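You operate a simulated robot arm through the tools that you are given. There is no shell and no other tool. Be economical: measure what you need, move in short steps, check, and stop when the job is done.

Carry out the task below with a simulated robot arm. There is one attempt and no reset: what you move stays moved.

JOB
Both tubes have slipped in the corner clamp: close the corner up again.
Fine: ease both knobs, push each tube to within 6 mm of home, long one first, wind both knobs till they grip; fingers out of the gaps.

It is judged by the outcome, as a careful person would: the job done as asked, and still so three seconds after it is handed in. It fails if anything else is knocked over, pushed out of place, dropped, spilled or broken.

ROBOT AND FRAMES
A 7-joint arm with a two-finger parallel gripper, fixed in place. Base frame: the origin is at the foot of the arm, x ahead of it, y to its left, z up; the work surface is at about z = 0.006. Lengths are in m, angles in rad, forces in N, time in s.
With the tool pointing down near the work surface it reaches from about 0.24 to 0.62 m from the base axis. Its first joint turns from -1.152 to 1.152 rad. Payload 2.6 kg.
The TCP is the grasp point between the finger pads, 0.03 m short of the fingertips. In the tool frame z runs along the fingers and y along their closing line. The gripper opens to 0.094 m. The fingers are 0.028 m wide and 0.01 m thick; the gripper's body (0.05 by 0.096 m) begins 0.055 m behind the TCP.
Orientation is that of the tool frame in the base frame, as a unit quaternion [x, y, z, w]. With the fingers straight down and closing along the base's y, the tool's x points along the base's -x, its y along +y and its z along -z.

CONTROLS
- The arm moves only by the tool arm_command. Its argument "series" is a list of rows, each an object of numbers (a shift or turn left out is 0, a gripper value left out holds the last): "rx", "ry", "rz": the turn, a rotation vector about the base's x, y, z in rad; "dx", "dy", "dz": the shift along the base's x, y, z in m; "claw": the opening, from 0 (shut) to 1 (fully open). In form: [{"rx": .., "ry": .., "rz": .., "dx": .., "dy": .., "dz": .., "claw": ..}, ...]. A call has 1 to 20 rows; each row shifts and turns the commanded pose from where the row before left it. A row lasts 0.2 s, in which the tool goes at most 0.05 m and 0.15 rad; a call with a longer step from one row to the next is refused whole, and so is a gripper value outside its range. A pose out of reach is approached as far as the arm can. The call stops where the force on the tool passes 90 N (or 10 N more than at its start, if that is more) or the arm is blocked; 0.2 s more then pass. The fingers move at their own pace (about 0.072 m/s each) and stop on an object; they squeeze with about 44 N. The grip force told is the motor's: it shows also when the fingers shut on nothing. Time passes only in rows, and 0.2 s behind the last, so rows that do not move let the fingers close. The reply holds the time, the measured pose of the TCP, the force on the tool along the base axes, the opening and the grip force, in the units named above and with some noise, and new pictures: "views" is both (left out), scene, wrist or none.
- Cameras (640 x 400 px; columns grow to the right, rows downward): "scene" is fixed at [0.0566, 0.451, 0.5728]; the picture's right is [-0.60, -0.80, 0.00], its down [-0.53, 0.40, -0.75] and it looks along [0.60, -0.45, -0.66] (base axes); focal length 225 px, centre (320, 200). "wrist" rides on the gripper at [-0.037, 0, -0.058] in the tool frame; the picture's right is [0.00, -1.00, 0.00], its down [0.97, 0.00, -0.24] and it looks along [0.24, 0.00, 0.97] (tool axes); focal length 218 px, centre (320, 200).
- pixel_to_xyz(camera, pixels): for up to 12 pixels [column, row] of the newest picture of that camera ("zoom" is the newest enlarged one), the place [x, y, z] in the base frame of the surface seen there, good to about 0.002 m, but the place of the scene camera against the robot may be out by one fixed shift of up to 0.025 m in any direction. No time passes.
- inspect(camera, box): a new picture of the part [left, top, right, bottom] of that camera's present view, enlarged. No time passes.
- job_done(): hands the job in; it is judged then, once.

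Go step by step. Measure first, check grasps and placings, and put right what went wrong. The budget is 80 turns and 120 pictures, counting those below and the enlarged ones. Unless the task says otherwise, let go and move clear before handing in, and close with one line.

The tools are called after "Request:" as name(argument=value, ...) on one line, values as JSON. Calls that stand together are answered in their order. arm_command: Moves the arm, as the interface text tells. Its arguments: {"type":"object","properties":{"series":{"type":"array"},"views":{"type":"string","enum":["both","scene","wrist","none"]}},"required":["series"]} The other tools are called the same way: pixel_to_xyz (camera, pixels) gives the place of the surface under pixels of a picture; inspect (camera, box) takes an enlarged picture of a part of a camera's view; job_done () hands the job in.

At the start:

```text
clock: 0.0
tool_pos: [0.3427, -0.1164, 0.3671]
tcp_rot: [0.0, 1.0, 0.001, 0.0]
contact_force: [0.3, 0.6, 0.1]
opening: 0.094
grip_force: 0.1
```

scene: 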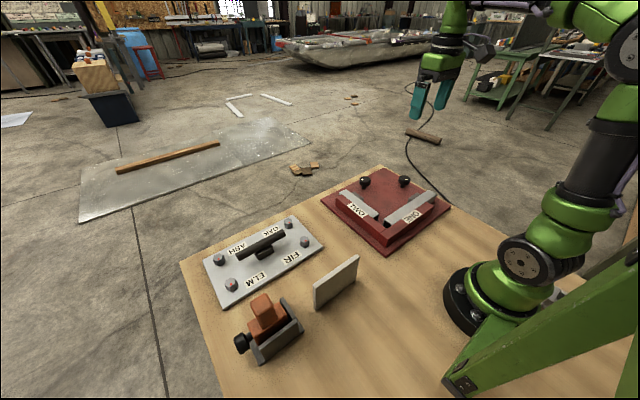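
wrist: 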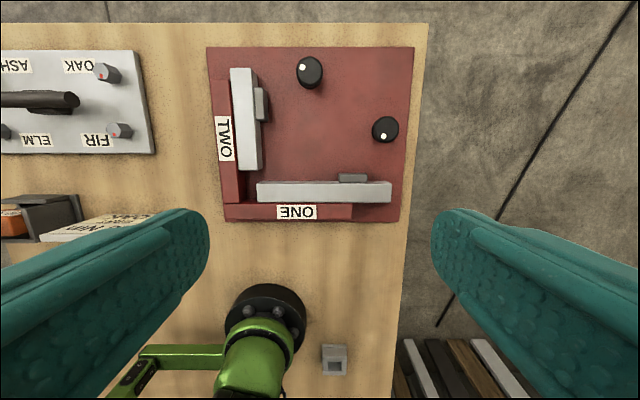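

The wrist picture shows the red corner clamp with fences ONE and TWO, two grey tubes and two black knobs near (309,72) and (385,129). I'll enlarge it in both views and measure it first.

Request:
inspect(camera="wrist", box=[200, 40, 424, 230])

Request:
inspect(camera="scene", box=[310, 155, 460, 260])

Request:
pixel_to_xyz(camera="wrist", pixels=[[309, 65], [385, 125], [240, 75], [250, 165], [262, 105], [262, 190], [388, 190], [352, 178], [235, 210], [222, 140], [330, 130], [410, 100]])

```text
2.11 times, centred on (312, 135) of wrist
```

zoom: 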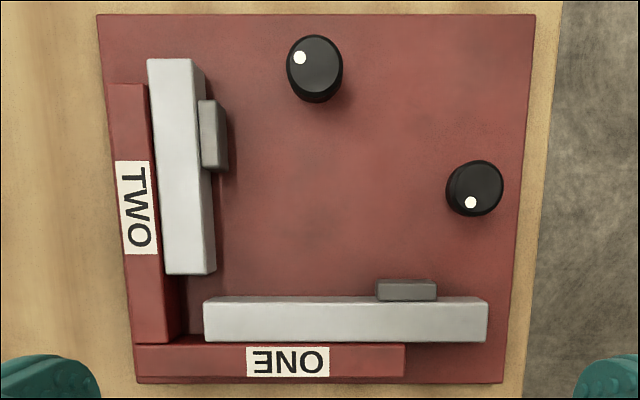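

```text
3.81 times, centred on (385, 208) of scene
```

zoom: 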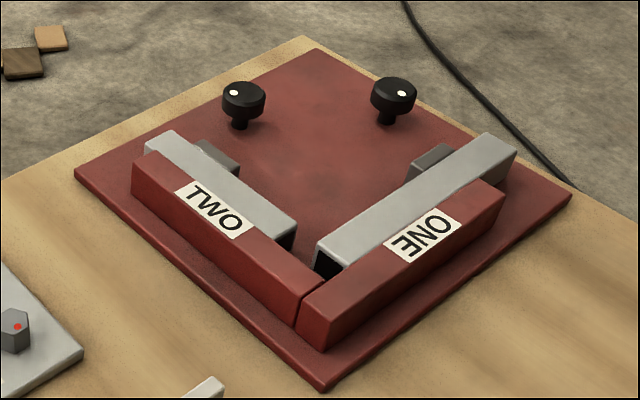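

```text
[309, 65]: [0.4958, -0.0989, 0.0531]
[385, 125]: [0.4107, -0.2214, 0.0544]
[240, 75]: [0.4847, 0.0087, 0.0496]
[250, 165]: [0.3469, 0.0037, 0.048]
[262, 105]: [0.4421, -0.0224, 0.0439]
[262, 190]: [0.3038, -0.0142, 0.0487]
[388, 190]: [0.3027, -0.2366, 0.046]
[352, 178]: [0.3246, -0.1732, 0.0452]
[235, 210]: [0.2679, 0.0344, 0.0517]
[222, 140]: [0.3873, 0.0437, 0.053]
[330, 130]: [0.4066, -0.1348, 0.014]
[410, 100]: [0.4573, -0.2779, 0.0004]
```

Plate top is about z=0.014, tubes and knob tops about 0.05. Both tubes stand roughly 28 mm off home in the gap directions. I'll hover over the knob at (0.496,-0.099) to locate it better.

Request:
arm_command(series=[{"dx": 0.03, "dy": 0.003, "dz": -0.033}, {"dx": 0.03, "dy": 0.003, "dz": -0.033}, {"dx": 0.03, "dy": 0.003, "dz": -0.033}, {"dx": 0.03, "dy": 0.003, "dz": -0.033}, {"dx": 0.03, "dy": 0.004, "dz": -0.033}, {}], views="wrist")

```text
clock: 1.4
tool_pos: [0.4915, -0.0999, 0.2024]
tcp_rot: [0.0, 1.0, 0.0, -0.001]
contact_force: [-0.5, 0.0, 0.0]
opening: 0.0939
grip_force: 0.0
```

wrist: 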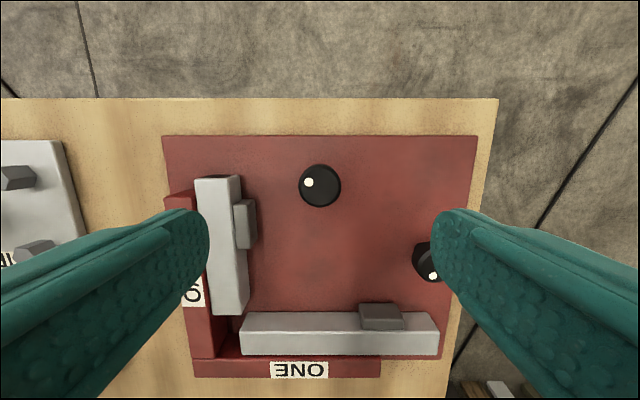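

Request:
pixel_to_xyz(camera="wrist", pixels=[[302, 185], [338, 185], [320, 167], [320, 203], [308, 182], [320, 184], [218, 182], [230, 305], [246, 225], [245, 335], [436, 335], [380, 312]])

Request:
inspect(camera="wrist", box=[160, 130, 480, 380])

```text
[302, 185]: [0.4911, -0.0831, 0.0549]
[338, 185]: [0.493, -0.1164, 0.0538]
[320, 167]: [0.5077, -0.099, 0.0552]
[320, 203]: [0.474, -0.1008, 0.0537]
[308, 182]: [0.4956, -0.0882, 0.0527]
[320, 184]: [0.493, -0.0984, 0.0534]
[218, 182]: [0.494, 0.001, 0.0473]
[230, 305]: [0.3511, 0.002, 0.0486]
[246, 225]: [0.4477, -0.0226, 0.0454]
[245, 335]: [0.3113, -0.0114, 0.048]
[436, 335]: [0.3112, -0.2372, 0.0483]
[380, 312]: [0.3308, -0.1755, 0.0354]
```

```text
1.60 times, centred on (320, 255) of wrist
```

zoom: 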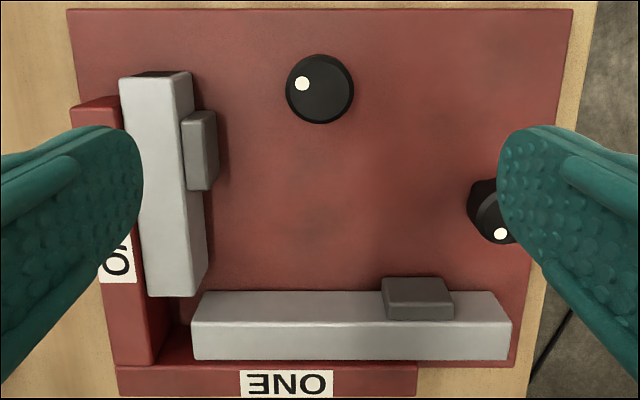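

Knob A is centred at (0.492,-0.099), about 36 mm across with its top at z=0.054 and its dot toward +y. I'll lower over it and close the fingers on it.

Request:
arm_command(series=[{"dz": -0.045}, {"dz": -0.045}, {"dz": -0.035}, {"dz": -0.02}, {"claw": 0}, {}, {}, {}], views="wrist")

```text
clock: 3.2
tool_pos: [0.4907, -0.0993, 0.0564]
tcp_rot: [-0.001, 1.0, 0.0, 0.0]
contact_force: [0.5, 1.6, -4.2]
opening: 0.0418
grip_force: 44.7
```

wrist: 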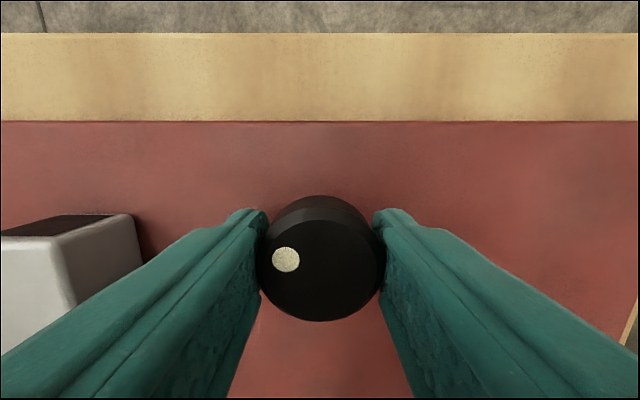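

The knob is held, with the opening at 0.042. I'll turn it counter-clockwise 0.6 rad and watch which jaw moves.

Request:
arm_command(series=[{"rz": 0.12}, {"rz": 0.12}, {"rz": 0.12}, {"rz": 0.12}, {"rz": 0.12}, {}], views="both")

Request:
inspect(camera="scene", box=[310, 155, 460, 260])

```text
clock: 4.6
tool_pos: [0.4925, -0.0986, 0.0571]
tcp_rot: [-0.297, 0.955, 0.002, -0.001]
contact_force: [-14.3, 10.4, 6.4]
opening: 0.0421
grip_force: 44.9
```

scene: 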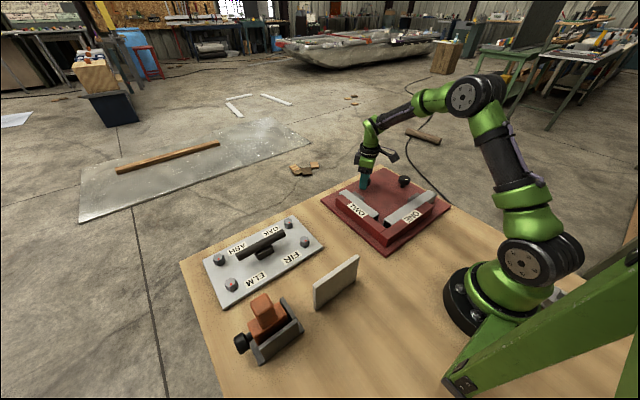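
wrist: 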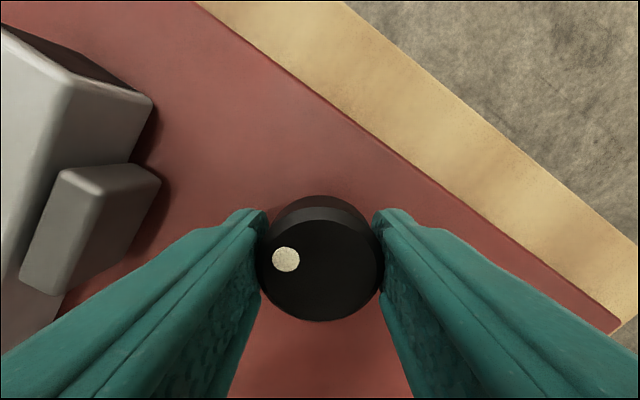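

```text
3.81 times, centred on (385, 208) of scene
```

zoom: 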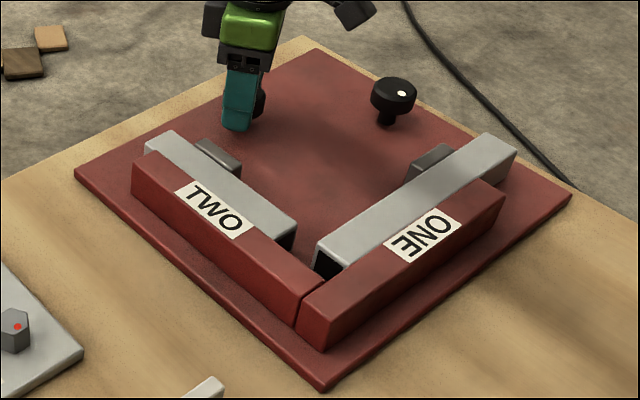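

The dot stayed fixed relative to the fingers, so the knob turned with no slip. The jaw change is hard to see, so I'll turn another 0.6 rad.

Request:
arm_command(series=[{"rz": 0.12}, {"rz": 0.12}, {"rz": 0.12}, {"rz": 0.12}, {"rz": 0.12}, {}], views="wrist")

Request:
inspect(camera="scene", box=[345, 180, 435, 240])

```text
clock: 6.0
tool_pos: [0.4905, -0.0994, 0.0565]
tcp_rot: [-0.564, 0.826, 0.004, -0.001]
contact_force: [-22.7, 20.8, 14.0]
opening: 0.0417
grip_force: 45.5
```

wrist: 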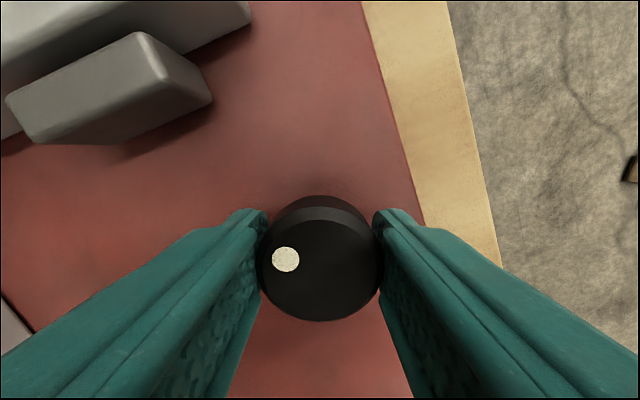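

```text
6.67 times, centred on (390, 210) of scene
```

zoom: 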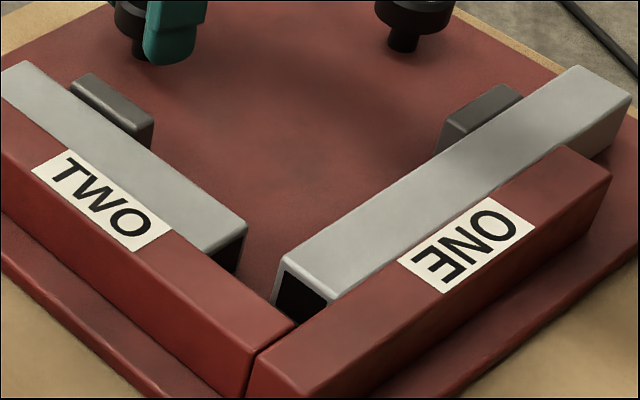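

The sideways force is rising (-22.7, 20.8), so this direction may be tightening, or the knob may just be off axis. I'll measure the jaw positions before turning further.

Request:
pixel_to_xyz(camera="zoom", pixels=[[80, 92], [120, 128], [92, 78], [152, 125], [100, 150], [455, 125], [495, 96], [520, 92], [440, 140], [480, 150]])

Request:
inspect(camera="scene", box=[350, 182, 380, 202])

```text
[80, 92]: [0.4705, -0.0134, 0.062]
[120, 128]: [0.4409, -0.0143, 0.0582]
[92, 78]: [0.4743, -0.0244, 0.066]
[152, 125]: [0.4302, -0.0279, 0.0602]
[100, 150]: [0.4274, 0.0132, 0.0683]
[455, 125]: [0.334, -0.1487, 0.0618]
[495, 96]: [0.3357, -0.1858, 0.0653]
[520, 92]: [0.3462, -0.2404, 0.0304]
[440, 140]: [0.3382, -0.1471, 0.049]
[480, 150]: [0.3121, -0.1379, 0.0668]
```

```text
16.00 times, centred on (365, 192) of scene
```

zoom: 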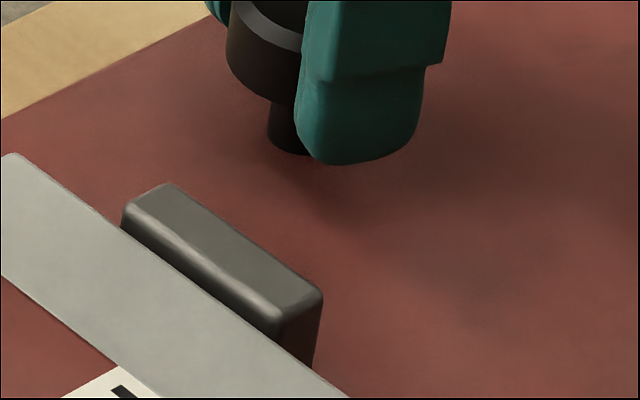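

Jaw TWO now shows its tube-side face as a dark strip under the bright rim near (240,290) in the zoom. It seems to have backed off, so counter-clockwise eases it. I'll release, rise and check from above.

Request:
arm_command(series=[{"claw": 1}, {}, {}, {"dz": 0.04}, {"dz": 0.05}, {"dz": 0.05, "rz": -0.15}, {"rz": -0.15}, {"rz": -0.15}, {"rz": -0.15}, {"rz": -0.15}, {"rz": -0.15}, {"rz": -0.15}, {"rz": -0.15}, {}], views="wrist")

Request:
inspect(camera="wrist", box=[180, 130, 460, 380])

Request:
inspect(camera="scene", box=[345, 180, 435, 240])

```text
clock: 9.0
tool_pos: [0.4911, -0.1003, 0.1962]
tcp_rot: [-0.001, 1.0, 0.0, 0.0]
contact_force: [0.4, 0.1, -0.5]
opening: 0.0942
grip_force: 0.1
```

wrist: 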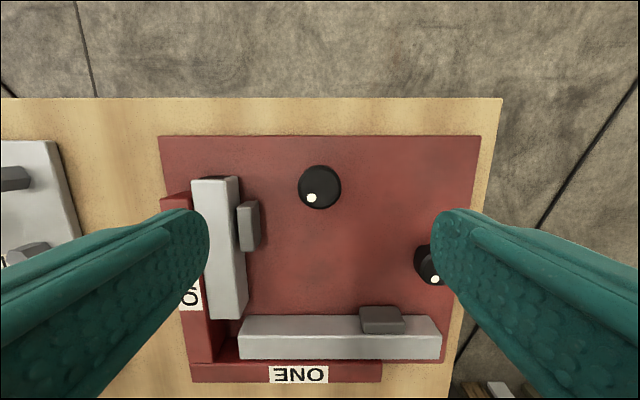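

```text
1.60 times, centred on (320, 255) of wrist
```

zoom: 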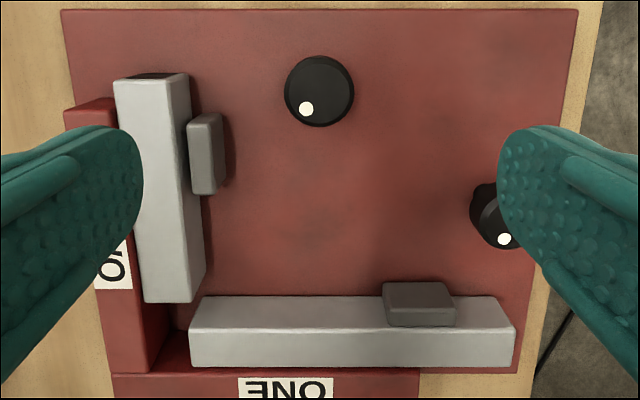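

```text
6.67 times, centred on (390, 210) of scene
```

zoom: 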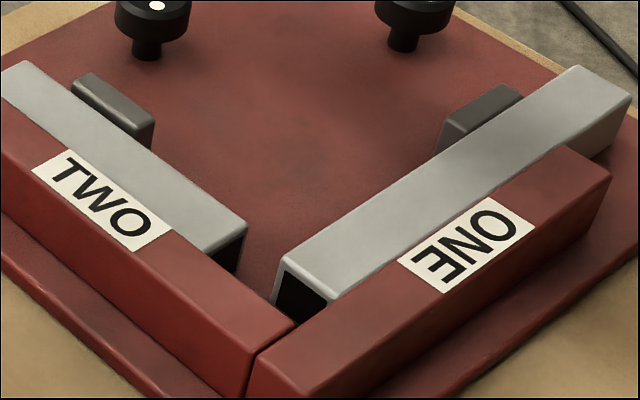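

Jaw TWO has moved off by about 2 mm, so knob A drives TWO and counter-clockwise loosens. Next I'll hover over knob B at about (0.411,-0.221).

Request:
arm_command(series=[{"dx": -0.027, "dy": -0.04}, {"dx": -0.027, "dy": -0.04}, {"dx": -0.027, "dy": -0.04}, {}], views="wrist")

Request:
inspect(camera="wrist", box=[240, 130, 400, 230])

```text
clock: 10.0
tool_pos: [0.4115, -0.221, 0.1959]
tcp_rot: [0.0, 1.0, 0.0, 0.0]
contact_force: [0.7, -0.1, 0.0]
opening: 0.094
grip_force: 0.1
```

wrist: 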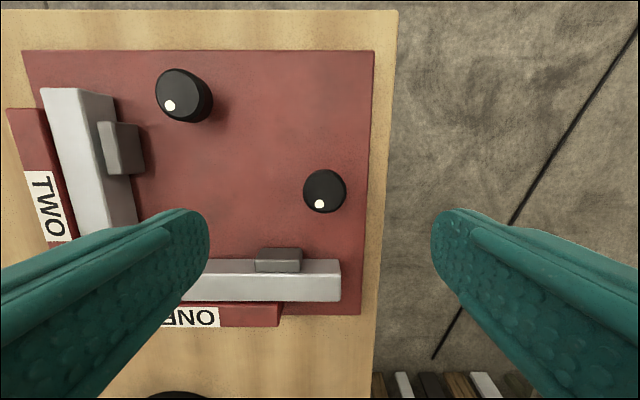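

```text
4.00 times, centred on (320, 180) of wrist
```

zoom: 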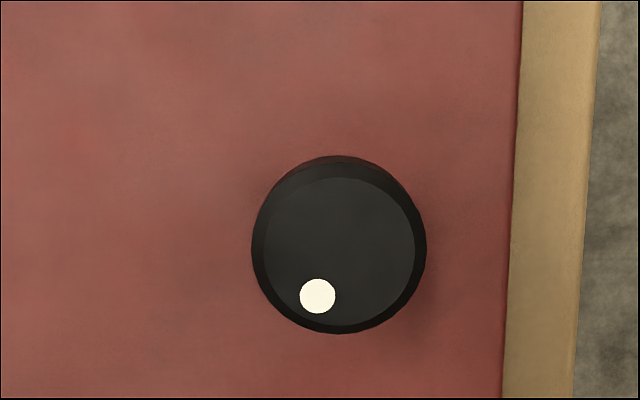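

Request:
pixel_to_xyz(camera="zoom", pixels=[[339, 250], [264, 250], [414, 250], [339, 180], [339, 322]])

```text
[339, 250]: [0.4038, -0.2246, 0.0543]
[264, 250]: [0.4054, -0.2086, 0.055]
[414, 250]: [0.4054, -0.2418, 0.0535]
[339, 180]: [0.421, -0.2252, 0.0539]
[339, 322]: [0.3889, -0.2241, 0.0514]
```

Knob B's centre is (0.405,-0.225). I'll lower, grip and turn it 1.2 rad counter-clockwise.

Request:
arm_command(series=[{"dx": -0.0065, "dy": -0.004, "dz": -0.045}, {"dz": -0.045}, {"dz": -0.035}, {"dz": -0.014}, {"claw": 0}, {}, {}, {}, {"rz": 0.12}, {"rz": 0.12}, {"rz": 0.12}, {"rz": 0.12}, {"rz": 0.12}, {"rz": 0.12}, {"rz": 0.12}, {"rz": 0.12}, {"rz": 0.12}, {"rz": 0.12}], views="wrist")

Request:
inspect(camera="scene", box=[345, 180, 435, 240])

```text
clock: 13.8
tool_pos: [0.4035, -0.2254, 0.0573]
tcp_rot: [-0.567, 0.824, -0.001, 0.0]
contact_force: [14.3, -18.7, -17.8]
opening: 0.0416
grip_force: 45.5
```

wrist: 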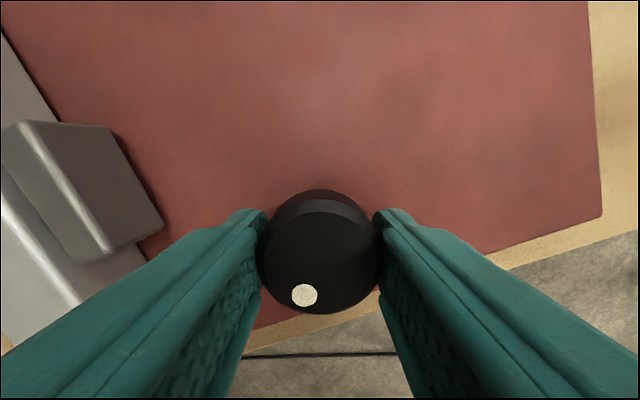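

```text
6.67 times, centred on (390, 210) of scene
```

zoom: 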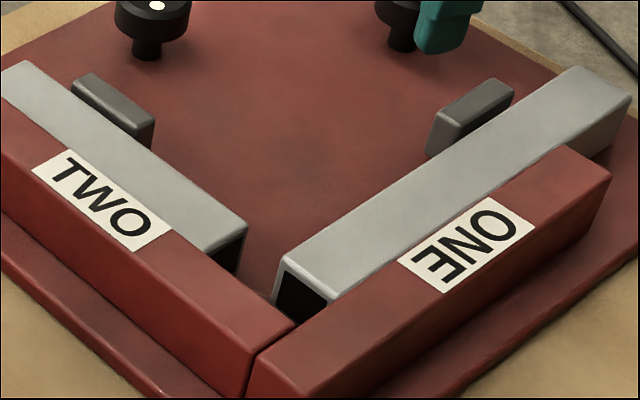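

Jaw ONE has clearly backed off the long tube, so knob B drives ONE. I'll release, rise, turn back and measure the tubes.

Request:
arm_command(series=[{"claw": 1}, {}, {}, {"dz": 0.04}, {"dz": 0.05}, {"dz": 0.05, "rz": -0.15}, {"dx": -0.03, "rz": -0.15}, {"dx": -0.03, "rz": -0.15}, {"dx": -0.02, "rz": -0.15}, {"rz": -0.15}, {"rz": -0.15}, {"rz": -0.15}, {"rz": -0.15, "claw": 0}, {}, {}, {}], views="wrist")

Request:
inspect(camera="wrist", box=[80, 60, 400, 260])

```text
clock: 17.2
tool_pos: [0.3243, -0.2241, 0.197]
tcp_rot: [-0.001, 1.0, 0.0, 0.0]
contact_force: [-0.2, 0.0, -0.2]
opening: 0.0
grip_force: 32.7
```

wrist: 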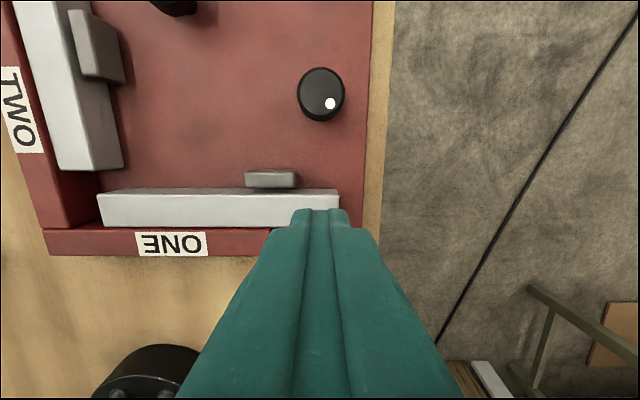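

```text
2.00 times, centred on (240, 160) of wrist
```

zoom: 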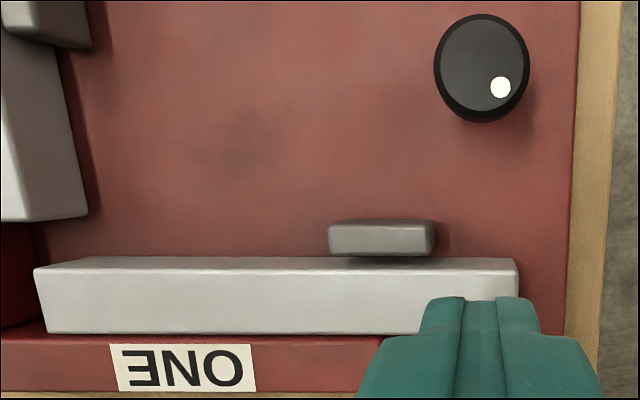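

Request:
pixel_to_xyz(camera="zoom", pixels=[[510, 280], [514, 290], [40, 275], [50, 325], [300, 275], [300, 328], [300, 345], [28, 240], [5, 260], [60, 205], [80, 212], [545, 300]])

```text
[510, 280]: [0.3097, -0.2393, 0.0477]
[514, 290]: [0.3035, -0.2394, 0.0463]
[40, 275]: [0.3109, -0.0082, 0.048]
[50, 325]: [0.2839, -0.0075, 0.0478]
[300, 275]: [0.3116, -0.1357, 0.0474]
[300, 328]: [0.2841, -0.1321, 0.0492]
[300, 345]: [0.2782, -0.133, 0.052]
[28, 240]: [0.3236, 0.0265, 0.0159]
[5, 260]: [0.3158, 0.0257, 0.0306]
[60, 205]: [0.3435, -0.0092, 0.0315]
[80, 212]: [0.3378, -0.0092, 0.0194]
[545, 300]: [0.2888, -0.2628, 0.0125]
```

The long tube spans x 0.283–0.314 with its ends at y≈-0.006 and -0.241. Fence TWO's inner face is near y=0.024. I'll drop the closed fingers outside its far end and push in +y.

Request:
arm_command(series=[{"dx": -0.026, "dy": -0.043}, {"dz": -0.045}, {"dz": -0.045}, {"dz": -0.04}, {"dz": -0.014}, {"dy": 0.006}, {"dy": 0.006}, {"dy": 0.004}, {"dy": 0.005}, {"dy": 0.005}, {"dy": 0.005}, {}], views="both")

Request:
inspect(camera="scene", box=[345, 180, 435, 240])

```text
refused: row 1 steps farther than a row can; nothing moved
```

```text
6.67 times, centred on (390, 210) of scene
```

zoom: 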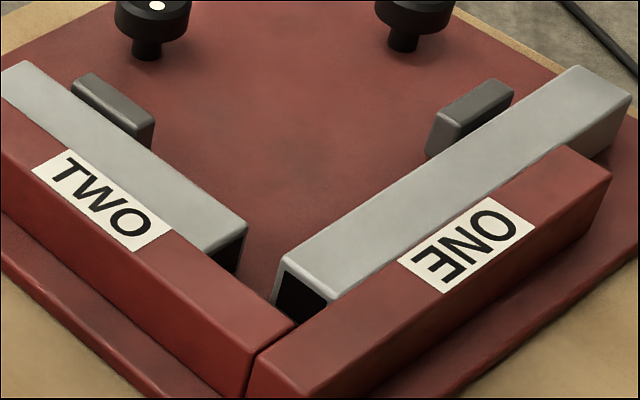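

The first row was just over the step limit and nothing moved, so I'll split it.

Request:
arm_command(series=[{"dx": -0.013, "dy": -0.0215}, {"dx": -0.013, "dy": -0.0215}, {"dz": -0.045}, {"dz": -0.045}, {"dz": -0.04}, {"dz": -0.014}, {"dy": 0.006}, {"dy": 0.006}, {"dy": 0.004}, {"dy": 0.005}, {"dy": 0.005}, {"dy": 0.005}, {}], views="both")

Request:
inspect(camera="scene", box=[345, 180, 435, 240])

```text
clock: 20.0
tool_pos: [0.298, -0.236, 0.0539]
tcp_rot: [-0.002, 1.0, -0.001, 0.0]
contact_force: [-0.1, -1.0, -0.3]
opening: 0.0
grip_force: 33.0
```

scene: 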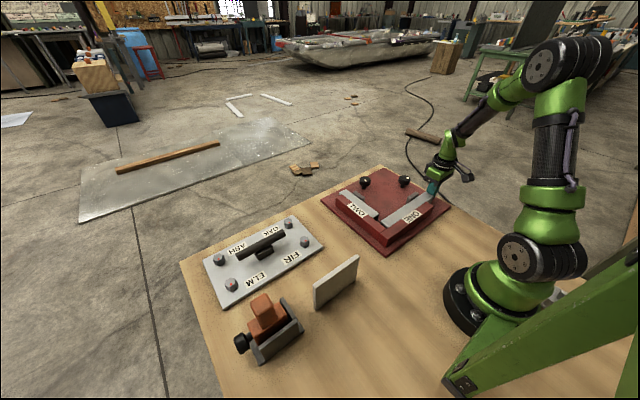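
wrist: 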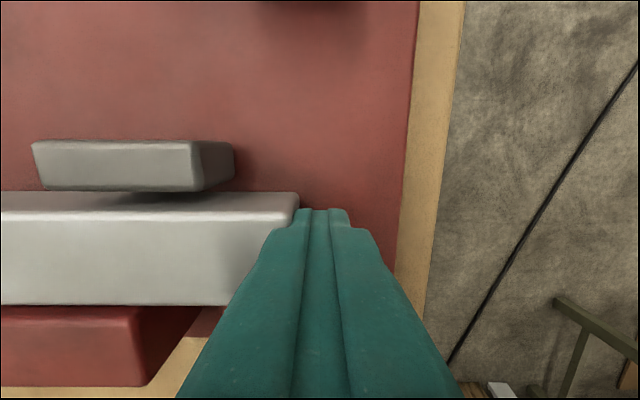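

```text
6.67 times, centred on (390, 210) of scene
```

zoom: 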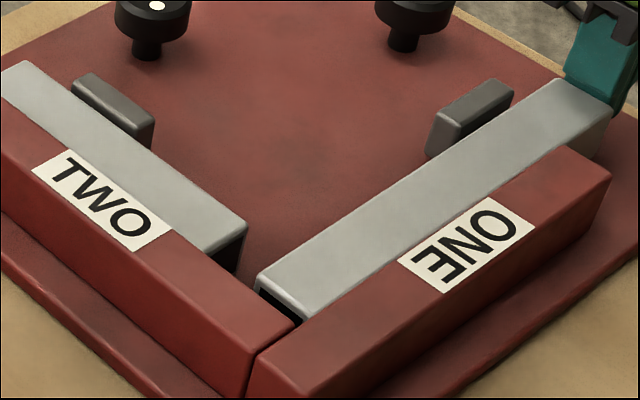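

The tube slides freely at about 1 N. I'll keep pushing in small steps toward the fence.

Request:
arm_command(series=[{"dy": 0.003}, {"dy": 0.003}, {"dy": 0.003}, {"dy": 0.002}, {"dy": 0.002}, {}], views="none")

Request:
inspect(camera="scene", box=[345, 180, 435, 240])

```text
clock: 21.4
tool_pos: [0.2991, -0.225, 0.0538]
tcp_rot: [-0.001, 1.0, -0.001, 0.0]
contact_force: [1.3, -6.7, -0.5]
opening: 0.0
grip_force: 33.2
```

```text
6.67 times, centred on (390, 210) of scene
```

zoom: 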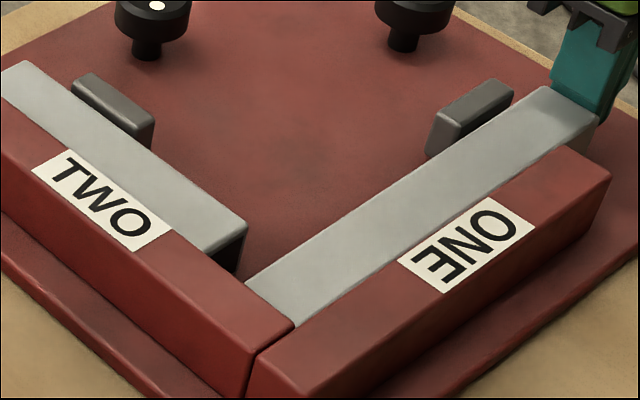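

Force is now -6.7 N and the tube end looks at the fence. I'll add 2 mm to confirm the stop.

Request:
arm_command(series=[{"dy": 0.001}, {"dy": 0.001}, {}], views="none")

```text
clock: 22.2
tool_pos: [0.2976, -0.2229, 0.0539]
tcp_rot: [0.0, 1.0, -0.003, 0.002]
contact_force: [-2.3, -24.1, -1.6]
opening: 0.0
grip_force: 32.8
```

The force rose to 24 N, so the long tube is home. I'll back off, rise and move over the short tube's far end.

Request:
arm_command(series=[{"dy": -0.01}, {"dy": -0.01}, {"dz": 0.045}, {"dz": 0.05}, {"dz": 0.05}, {"dx": 0.03, "dy": 0.038}, {"dx": 0.03, "dy": 0.038}, {"dx": 0.03, "dy": 0.038}, {"dx": 0.03, "dy": 0.038}, {"dx": 0.03, "dy": 0.038}, {"dx": 0.03, "dy": 0.038}, {"dx": 0.03, "dy": 0.02}, {}], views="wrist")

Request:
inspect(camera="wrist", box=[240, 160, 480, 400])

```text
clock: 25.0
tool_pos: [0.5088, 0.0069, 0.1976]
tcp_rot: [-0.001, 1.0, 0.0, 0.0]
contact_force: [0.9, 0.5, 0.1]
opening: 0.0
grip_force: 33.2
```

wrist: 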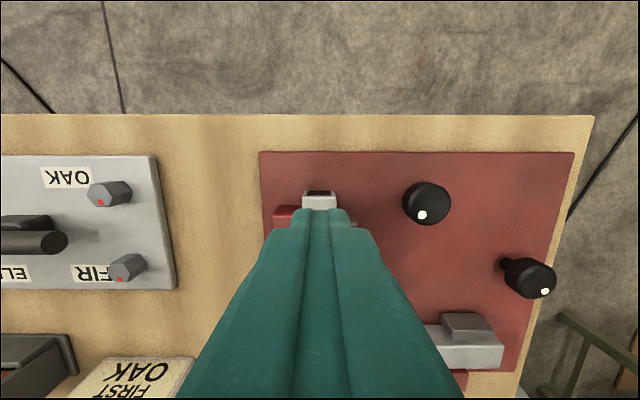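

```text
1.67 times, centred on (360, 280) of wrist
```

zoom: 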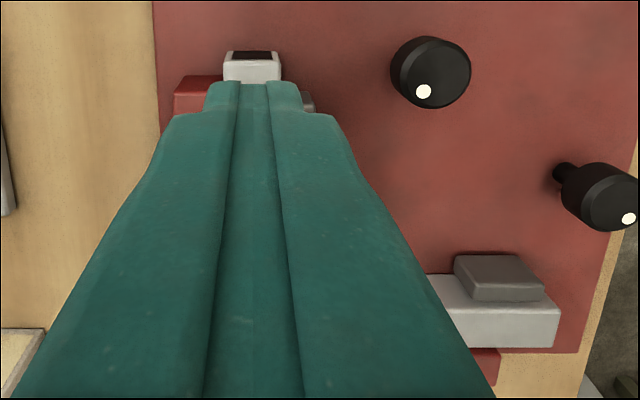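

Request:
pixel_to_xyz(camera="zoom", pixels=[[228, 68], [277, 68], [252, 66], [252, 56], [300, 75], [200, 85]])

```text
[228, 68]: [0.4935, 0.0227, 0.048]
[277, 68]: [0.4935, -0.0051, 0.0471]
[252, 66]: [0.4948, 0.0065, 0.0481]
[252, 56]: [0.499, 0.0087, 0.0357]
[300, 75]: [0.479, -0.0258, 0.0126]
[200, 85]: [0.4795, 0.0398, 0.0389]
```

The short tube's far end is at x≈0.499, centred on y≈0.0085, with a gap of about 27 mm to the long tube. I'll drop beyond it and push in -x.

Request:
arm_command(series=[{"dx": 0.02, "dy": 0.002}, {"dz": -0.045}, {"dz": -0.045}, {"dz": -0.04}, {"dz": -0.014}, {"dx": -0.006}, {"dx": -0.006}, {"dx": -0.005}, {"dx": -0.005}, {"dx": -0.005}, {"dx": -0.005}, {"dx": -0.004}, {}], views="wrist")

Request:
inspect(camera="scene", box=[345, 180, 435, 240])

```text
clock: 27.8
tool_pos: [0.491, 0.0083, 0.0546]
tcp_rot: [-0.001, 1.0, 0.0, 0.0]
contact_force: [0.9, 0.1, -1.1]
opening: 0.0
grip_force: 32.8
```

wrist: 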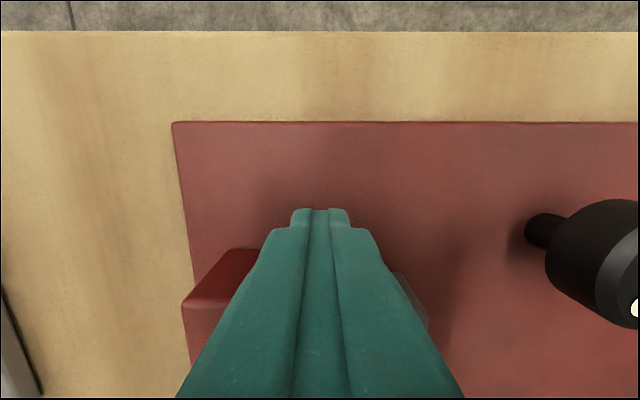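

```text
6.67 times, centred on (390, 210) of scene
```

zoom: 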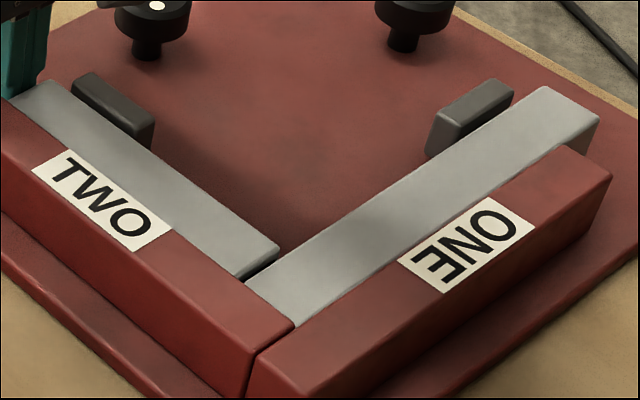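

About 7 mm of gap is left. I'll continue in small steps until contact.

Request:
arm_command(series=[{"dx": -0.002}, {"dx": -0.002}, {"dx": -0.0015}, {"dx": -0.001}, {}], views="none")

Request:
inspect(camera="scene", box=[345, 180, 435, 240])

```text
clock: 29.0
tool_pos: [0.4891, 0.008, 0.0555]
tcp_rot: [-0.002, 1.0, -0.001, 0.004]
contact_force: [24.3, -0.6, -1.5]
opening: 0.0002
grip_force: 32.7
```

```text
6.67 times, centred on (390, 210) of scene
```

zoom: 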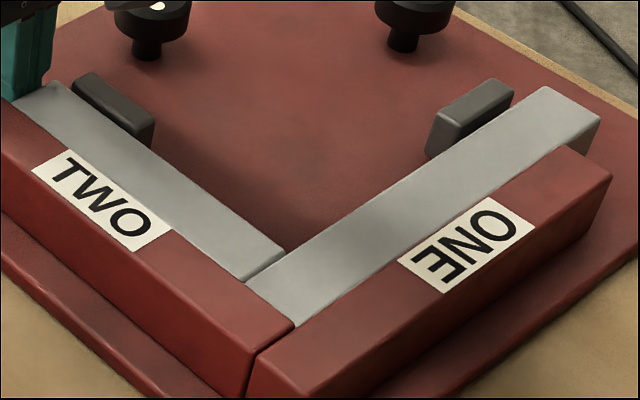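

24 N of contact and the gap looks closed. I'll back off, rise and check the corner from above.

Request:
arm_command(series=[{"dx": 0.012}, {"dx": 0.012}, {"dz": 0.045}, {"dz": 0.05}, {"dz": 0.047}, {"dx": -0.02, "dy": -0.04}, {"dx": 0.0, "dy": -0.04}, {"dx": 0.0, "dy": -0.028, "claw": 1}, {}, {}, {}], views="wrist")

Request:
inspect(camera="wrist", box=[180, 130, 460, 380])

```text
clock: 31.4
tool_pos: [0.4895, -0.0991, 0.1962]
tcp_rot: [-0.001, 1.0, 0.0, 0.0]
contact_force: [-0.6, 0.4, 0.5]
opening: 0.094
grip_force: 0.2
```

wrist: 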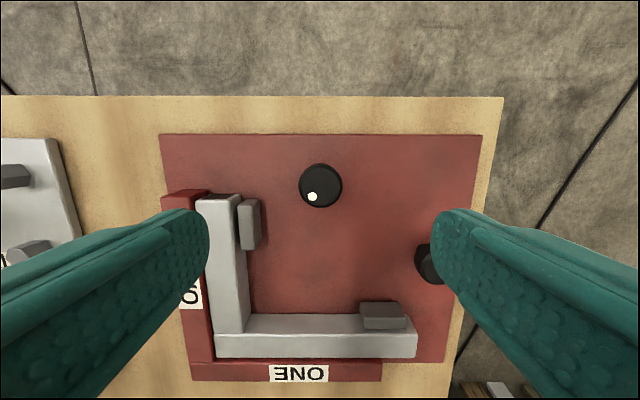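

```text
1.60 times, centred on (320, 255) of wrist
```

zoom: 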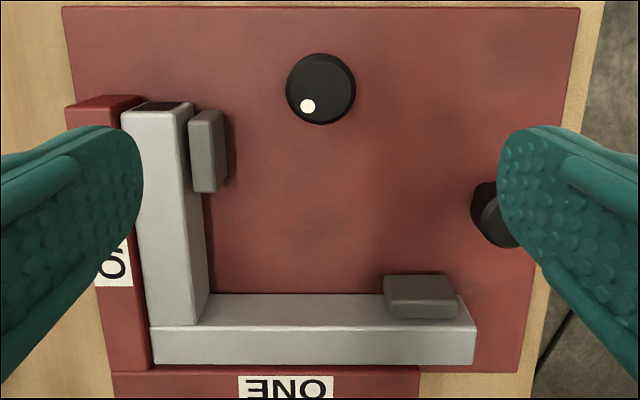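

The corner is closed: the long tube is at fence TWO and the short tube butts on the long one, near zoom (180,325). I'll turn the hand to +1.2 rad, grip knob A, then wind it clockwise.

Request:
arm_command(series=[{"rz": 0.15, "dx": 0.002}, {"rz": 0.15}, {"rz": 0.15}, {"rz": 0.15}, {"rz": 0.15}, {"rz": 0.15}, {"rz": 0.15}, {"rz": 0.15}, {"dz": -0.045}, {"dz": -0.045}, {"dz": -0.035}, {"dz": -0.014}, {"claw": 0}, {}, {}, {}], views="wrist")

Request:
arm_command(series=[{"rz": -0.12}, {"rz": -0.12}, {"rz": -0.12}, {"rz": -0.12}, {"rz": -0.12}, {"rz": -0.12}, {"rz": -0.12}, {"rz": -0.12}, {"rz": -0.12}, {"rz": -0.12}, {}], views="wrist")

Request:
inspect(camera="scene", box=[345, 180, 435, 240])

```text
clock: 34.8
tool_pos: [0.4897, -0.0988, 0.0566]
tcp_rot: [-0.565, 0.825, 0.002, -0.002]
contact_force: [-19.7, 1.4, 4.6]
opening: 0.041
grip_force: 44.5
```

wrist: 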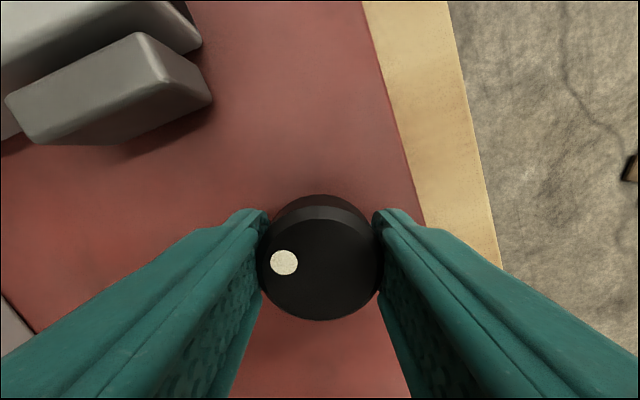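

```text
clock: 37.2
tool_pos: [0.4919, -0.1008, 0.0571]
tcp_rot: [0.0, 1.0, 0.001, 0.0]
contact_force: [-9.8, -6.9, -16.1]
opening: 0.0408
grip_force: 45.1
```

wrist: 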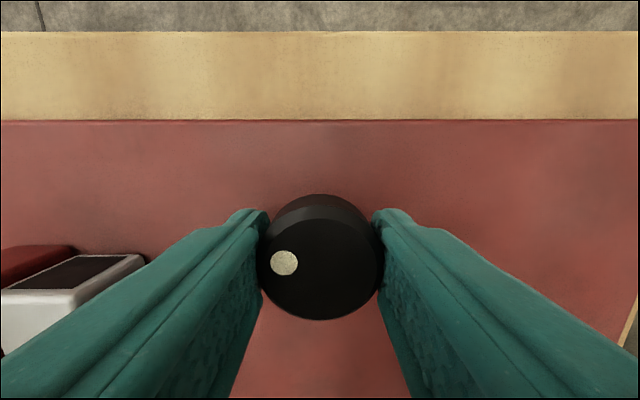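

```text
6.67 times, centred on (390, 210) of scene
```

zoom: 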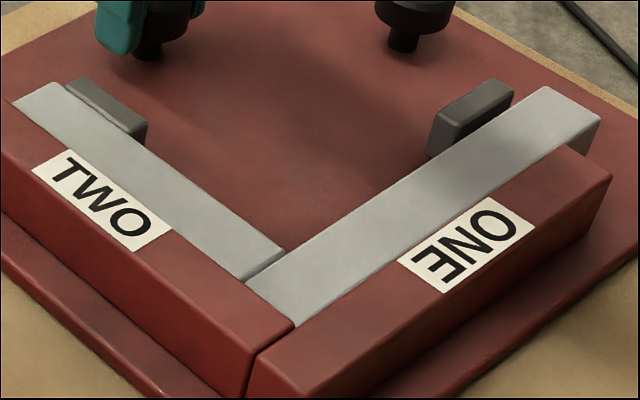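

Knob A is back at its starting angle and jaw TWO is again close to the tube, with no slip. I'll keep winding clockwise until it resists.

Request:
arm_command(series=[{"rz": -0.12}, {"rz": -0.12}, {"rz": -0.12}, {"rz": -0.12}, {"rz": -0.12}, {}], views="wrist")

Request:
inspect(camera="scene", box=[345, 180, 435, 240])

```text
clock: 38.6
tool_pos: [0.4927, -0.1023, 0.0574]
tcp_rot: [0.295, 0.955, -0.001, -0.001]
contact_force: [-9.0, -18.4, -15.3]
opening: 0.0405
grip_force: 44.7
```

wrist: 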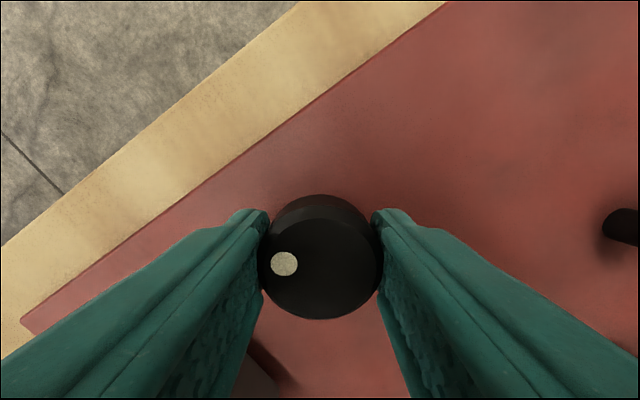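

```text
6.67 times, centred on (390, 210) of scene
```

zoom: 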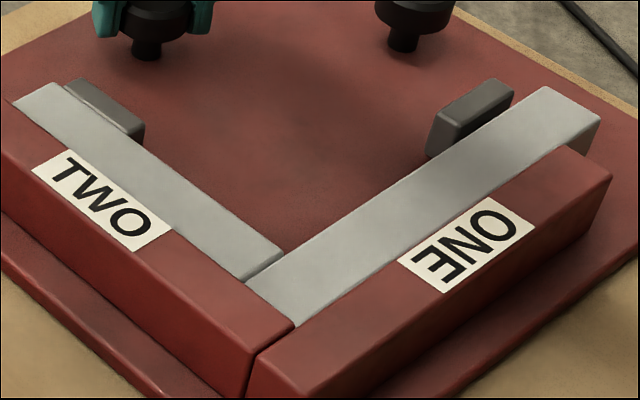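

Knob A still turns with the fingers and the jaw crept in slightly more. I'll wind another 0.6 rad.

Request:
arm_command(series=[{"rz": -0.12}, {"rz": -0.12}, {"rz": -0.12}, {"rz": -0.12}, {"rz": -0.12}, {}], views="wrist")

Request:
inspect(camera="scene", box=[345, 180, 435, 240])

```text
clock: 40.0
tool_pos: [0.4904, -0.1018, 0.059]
tcp_rot: [0.565, 0.825, -0.003, 0.001]
contact_force: [-26.9, -17.2, 20.3]
opening: 0.0404
grip_force: 45.2
```

wrist: 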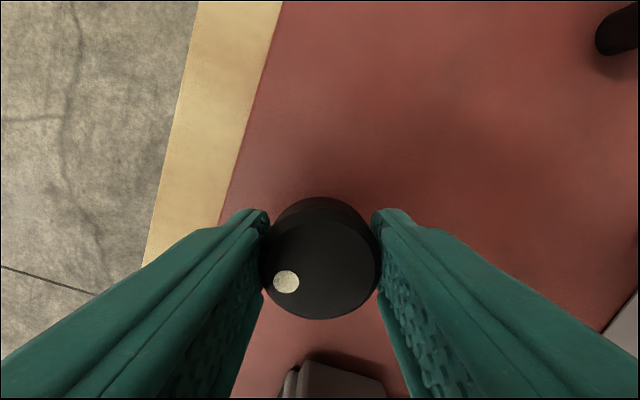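

```text
6.67 times, centred on (390, 210) of scene
```

zoom: 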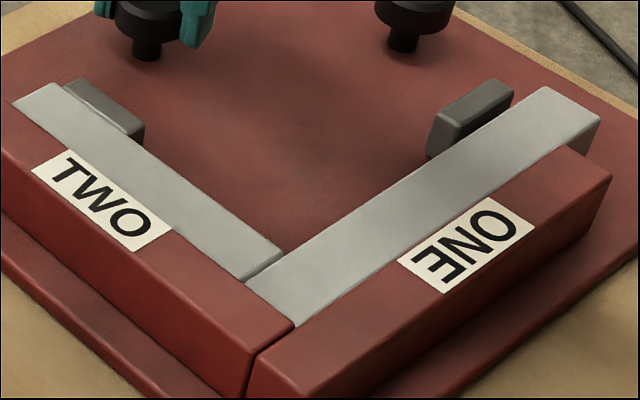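

The dot slid in the fingers from (285,263) to (286,281) and the jaw stopped, so the knob is resisting. I'll give one short further turn to confirm.

Request:
arm_command(series=[{"rz": -0.12}, {"rz": -0.12}, {"rz": -0.06}, {}], views="wrist")

```text
clock: 41.0
tool_pos: [0.4896, -0.1039, 0.059]
tcp_rot: [0.682, 0.731, -0.004, 0.002]
contact_force: [-40.2, -16.2, 34.2]
opening: 0.0413
grip_force: 44.9
```

wrist: 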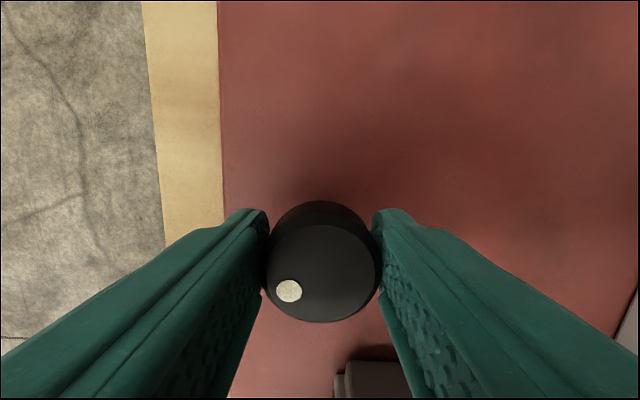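

The fingers are slipping on the knob, so knob A is tight. I'll release, rise and go over knob B with the hand turned back.

Request:
arm_command(series=[{"claw": 1}, {}, {}, {"dz": 0.04}, {"dz": 0.05}, {"dz": 0.05}, {"rz": 0.15, "dx": -0.022, "dy": -0.03}, {"rz": 0.15, "dx": -0.022, "dy": -0.03}, {"rz": 0.15, "dx": -0.022, "dy": -0.03}, {"rz": 0.15, "dx": -0.022, "dy": -0.034}, {"rz": 0.15}, {"rz": 0.15}, {"rz": 0.15}, {"rz": 0.15}, {"rz": 0.15}, {"rz": 0.15}, {}], views="wrist")

Request:
inspect(camera="wrist", box=[0, 20, 400, 320])

```text
clock: 44.6
tool_pos: [0.4047, -0.2224, 0.1989]
tcp_rot: [-0.001, 1.0, 0.0, 0.0]
contact_force: [-0.1, 0.6, 0.5]
opening: 0.0941
grip_force: 0.1
```

wrist: 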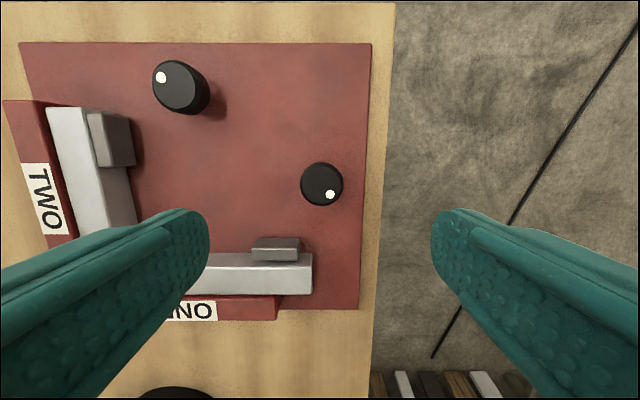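

```text
1.33 times, centred on (200, 170) of wrist
```

zoom: 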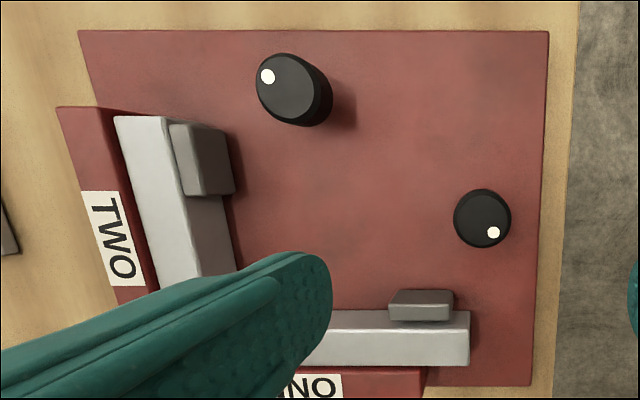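

Knob A's dot is now at the upper left, past where it started. Knob B sits almost under the tool, so I'll pre-turn, lower, grip and wind it clockwise.

Request:
arm_command(series=[{"rz": 0.15, "dy": -0.0025}, {"rz": 0.15}, {"rz": 0.15}, {"rz": 0.15}, {"rz": 0.15}, {"rz": 0.15}, {"rz": 0.15}, {"rz": 0.15}, {"dz": -0.045}, {"dz": -0.045}, {"dz": -0.035}, {"dz": -0.016}, {"claw": 0}, {}, {}, {}], views="wrist")

Request:
arm_command(series=[{"rz": -0.12}, {"rz": -0.12}, {"rz": -0.12}, {"rz": -0.12}, {"rz": -0.12}, {"rz": -0.12}, {"rz": -0.12}, {"rz": -0.12}, {"rz": -0.12}, {"rz": -0.12}, {"rz": -0.12}, {"rz": -0.12}, {"rz": -0.12}, {"rz": -0.12}, {"rz": -0.12}, {}], views="wrist")

Request:
inspect(camera="scene", box=[345, 180, 435, 240])

```text
clock: 48.0
tool_pos: [0.4053, -0.2278, 0.0566]
tcp_rot: [-0.564, 0.826, 0.0, 0.001]
contact_force: [10.3, -5.6, -10.0]
opening: 0.0417
grip_force: 44.8
```

wrist: 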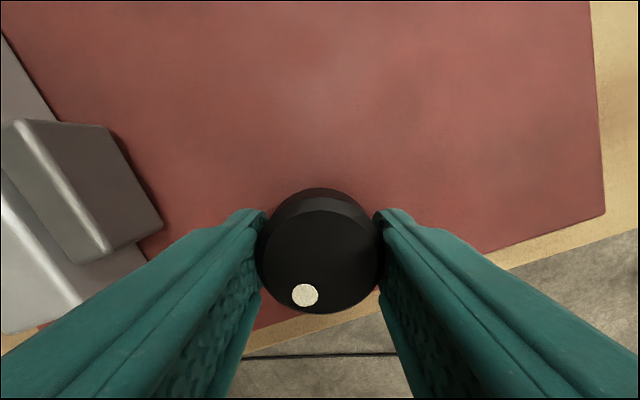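

```text
clock: 51.4
tool_pos: [0.404, -0.225, 0.0575]
tcp_rot: [0.297, 0.955, 0.001, 0.0]
contact_force: [0.8, 15.2, 4.4]
opening: 0.0408
grip_force: 44.9
```

wrist: 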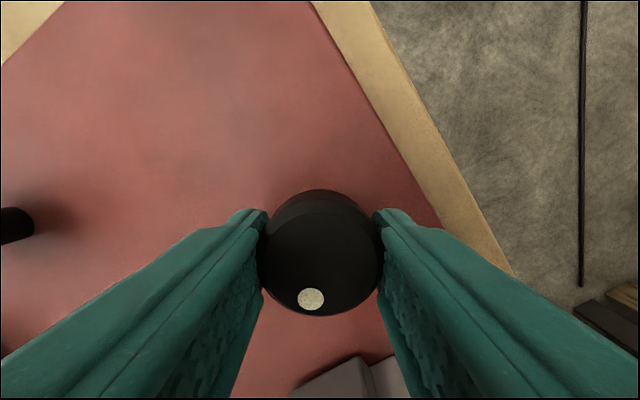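

```text
6.67 times, centred on (390, 210) of scene
```

zoom: 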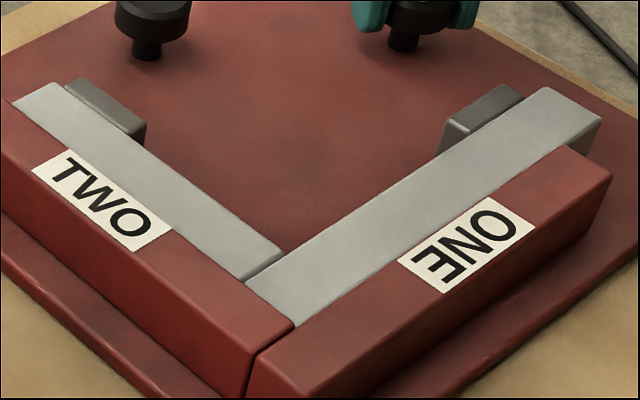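

Jaw ONE is back against the long tube and the dot is just starting to slip. I'll keep winding to a firm grip.

Request:
arm_command(series=[{"rz": -0.12}, {"rz": -0.12}, {"rz": -0.12}, {"rz": -0.12}, {"rz": -0.12}, {}], views="wrist")

```text
clock: 52.8
tool_pos: [0.406, -0.2243, 0.0564]
tcp_rot: [0.565, 0.825, 0.002, 0.001]
contact_force: [13.2, 8.5, -6.2]
opening: 0.0406
grip_force: 45.4
```

wrist: 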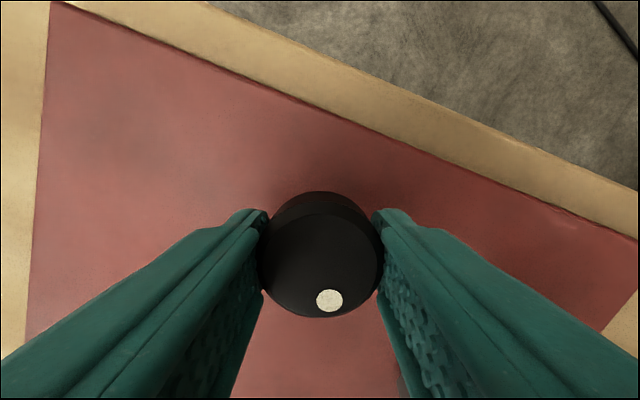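

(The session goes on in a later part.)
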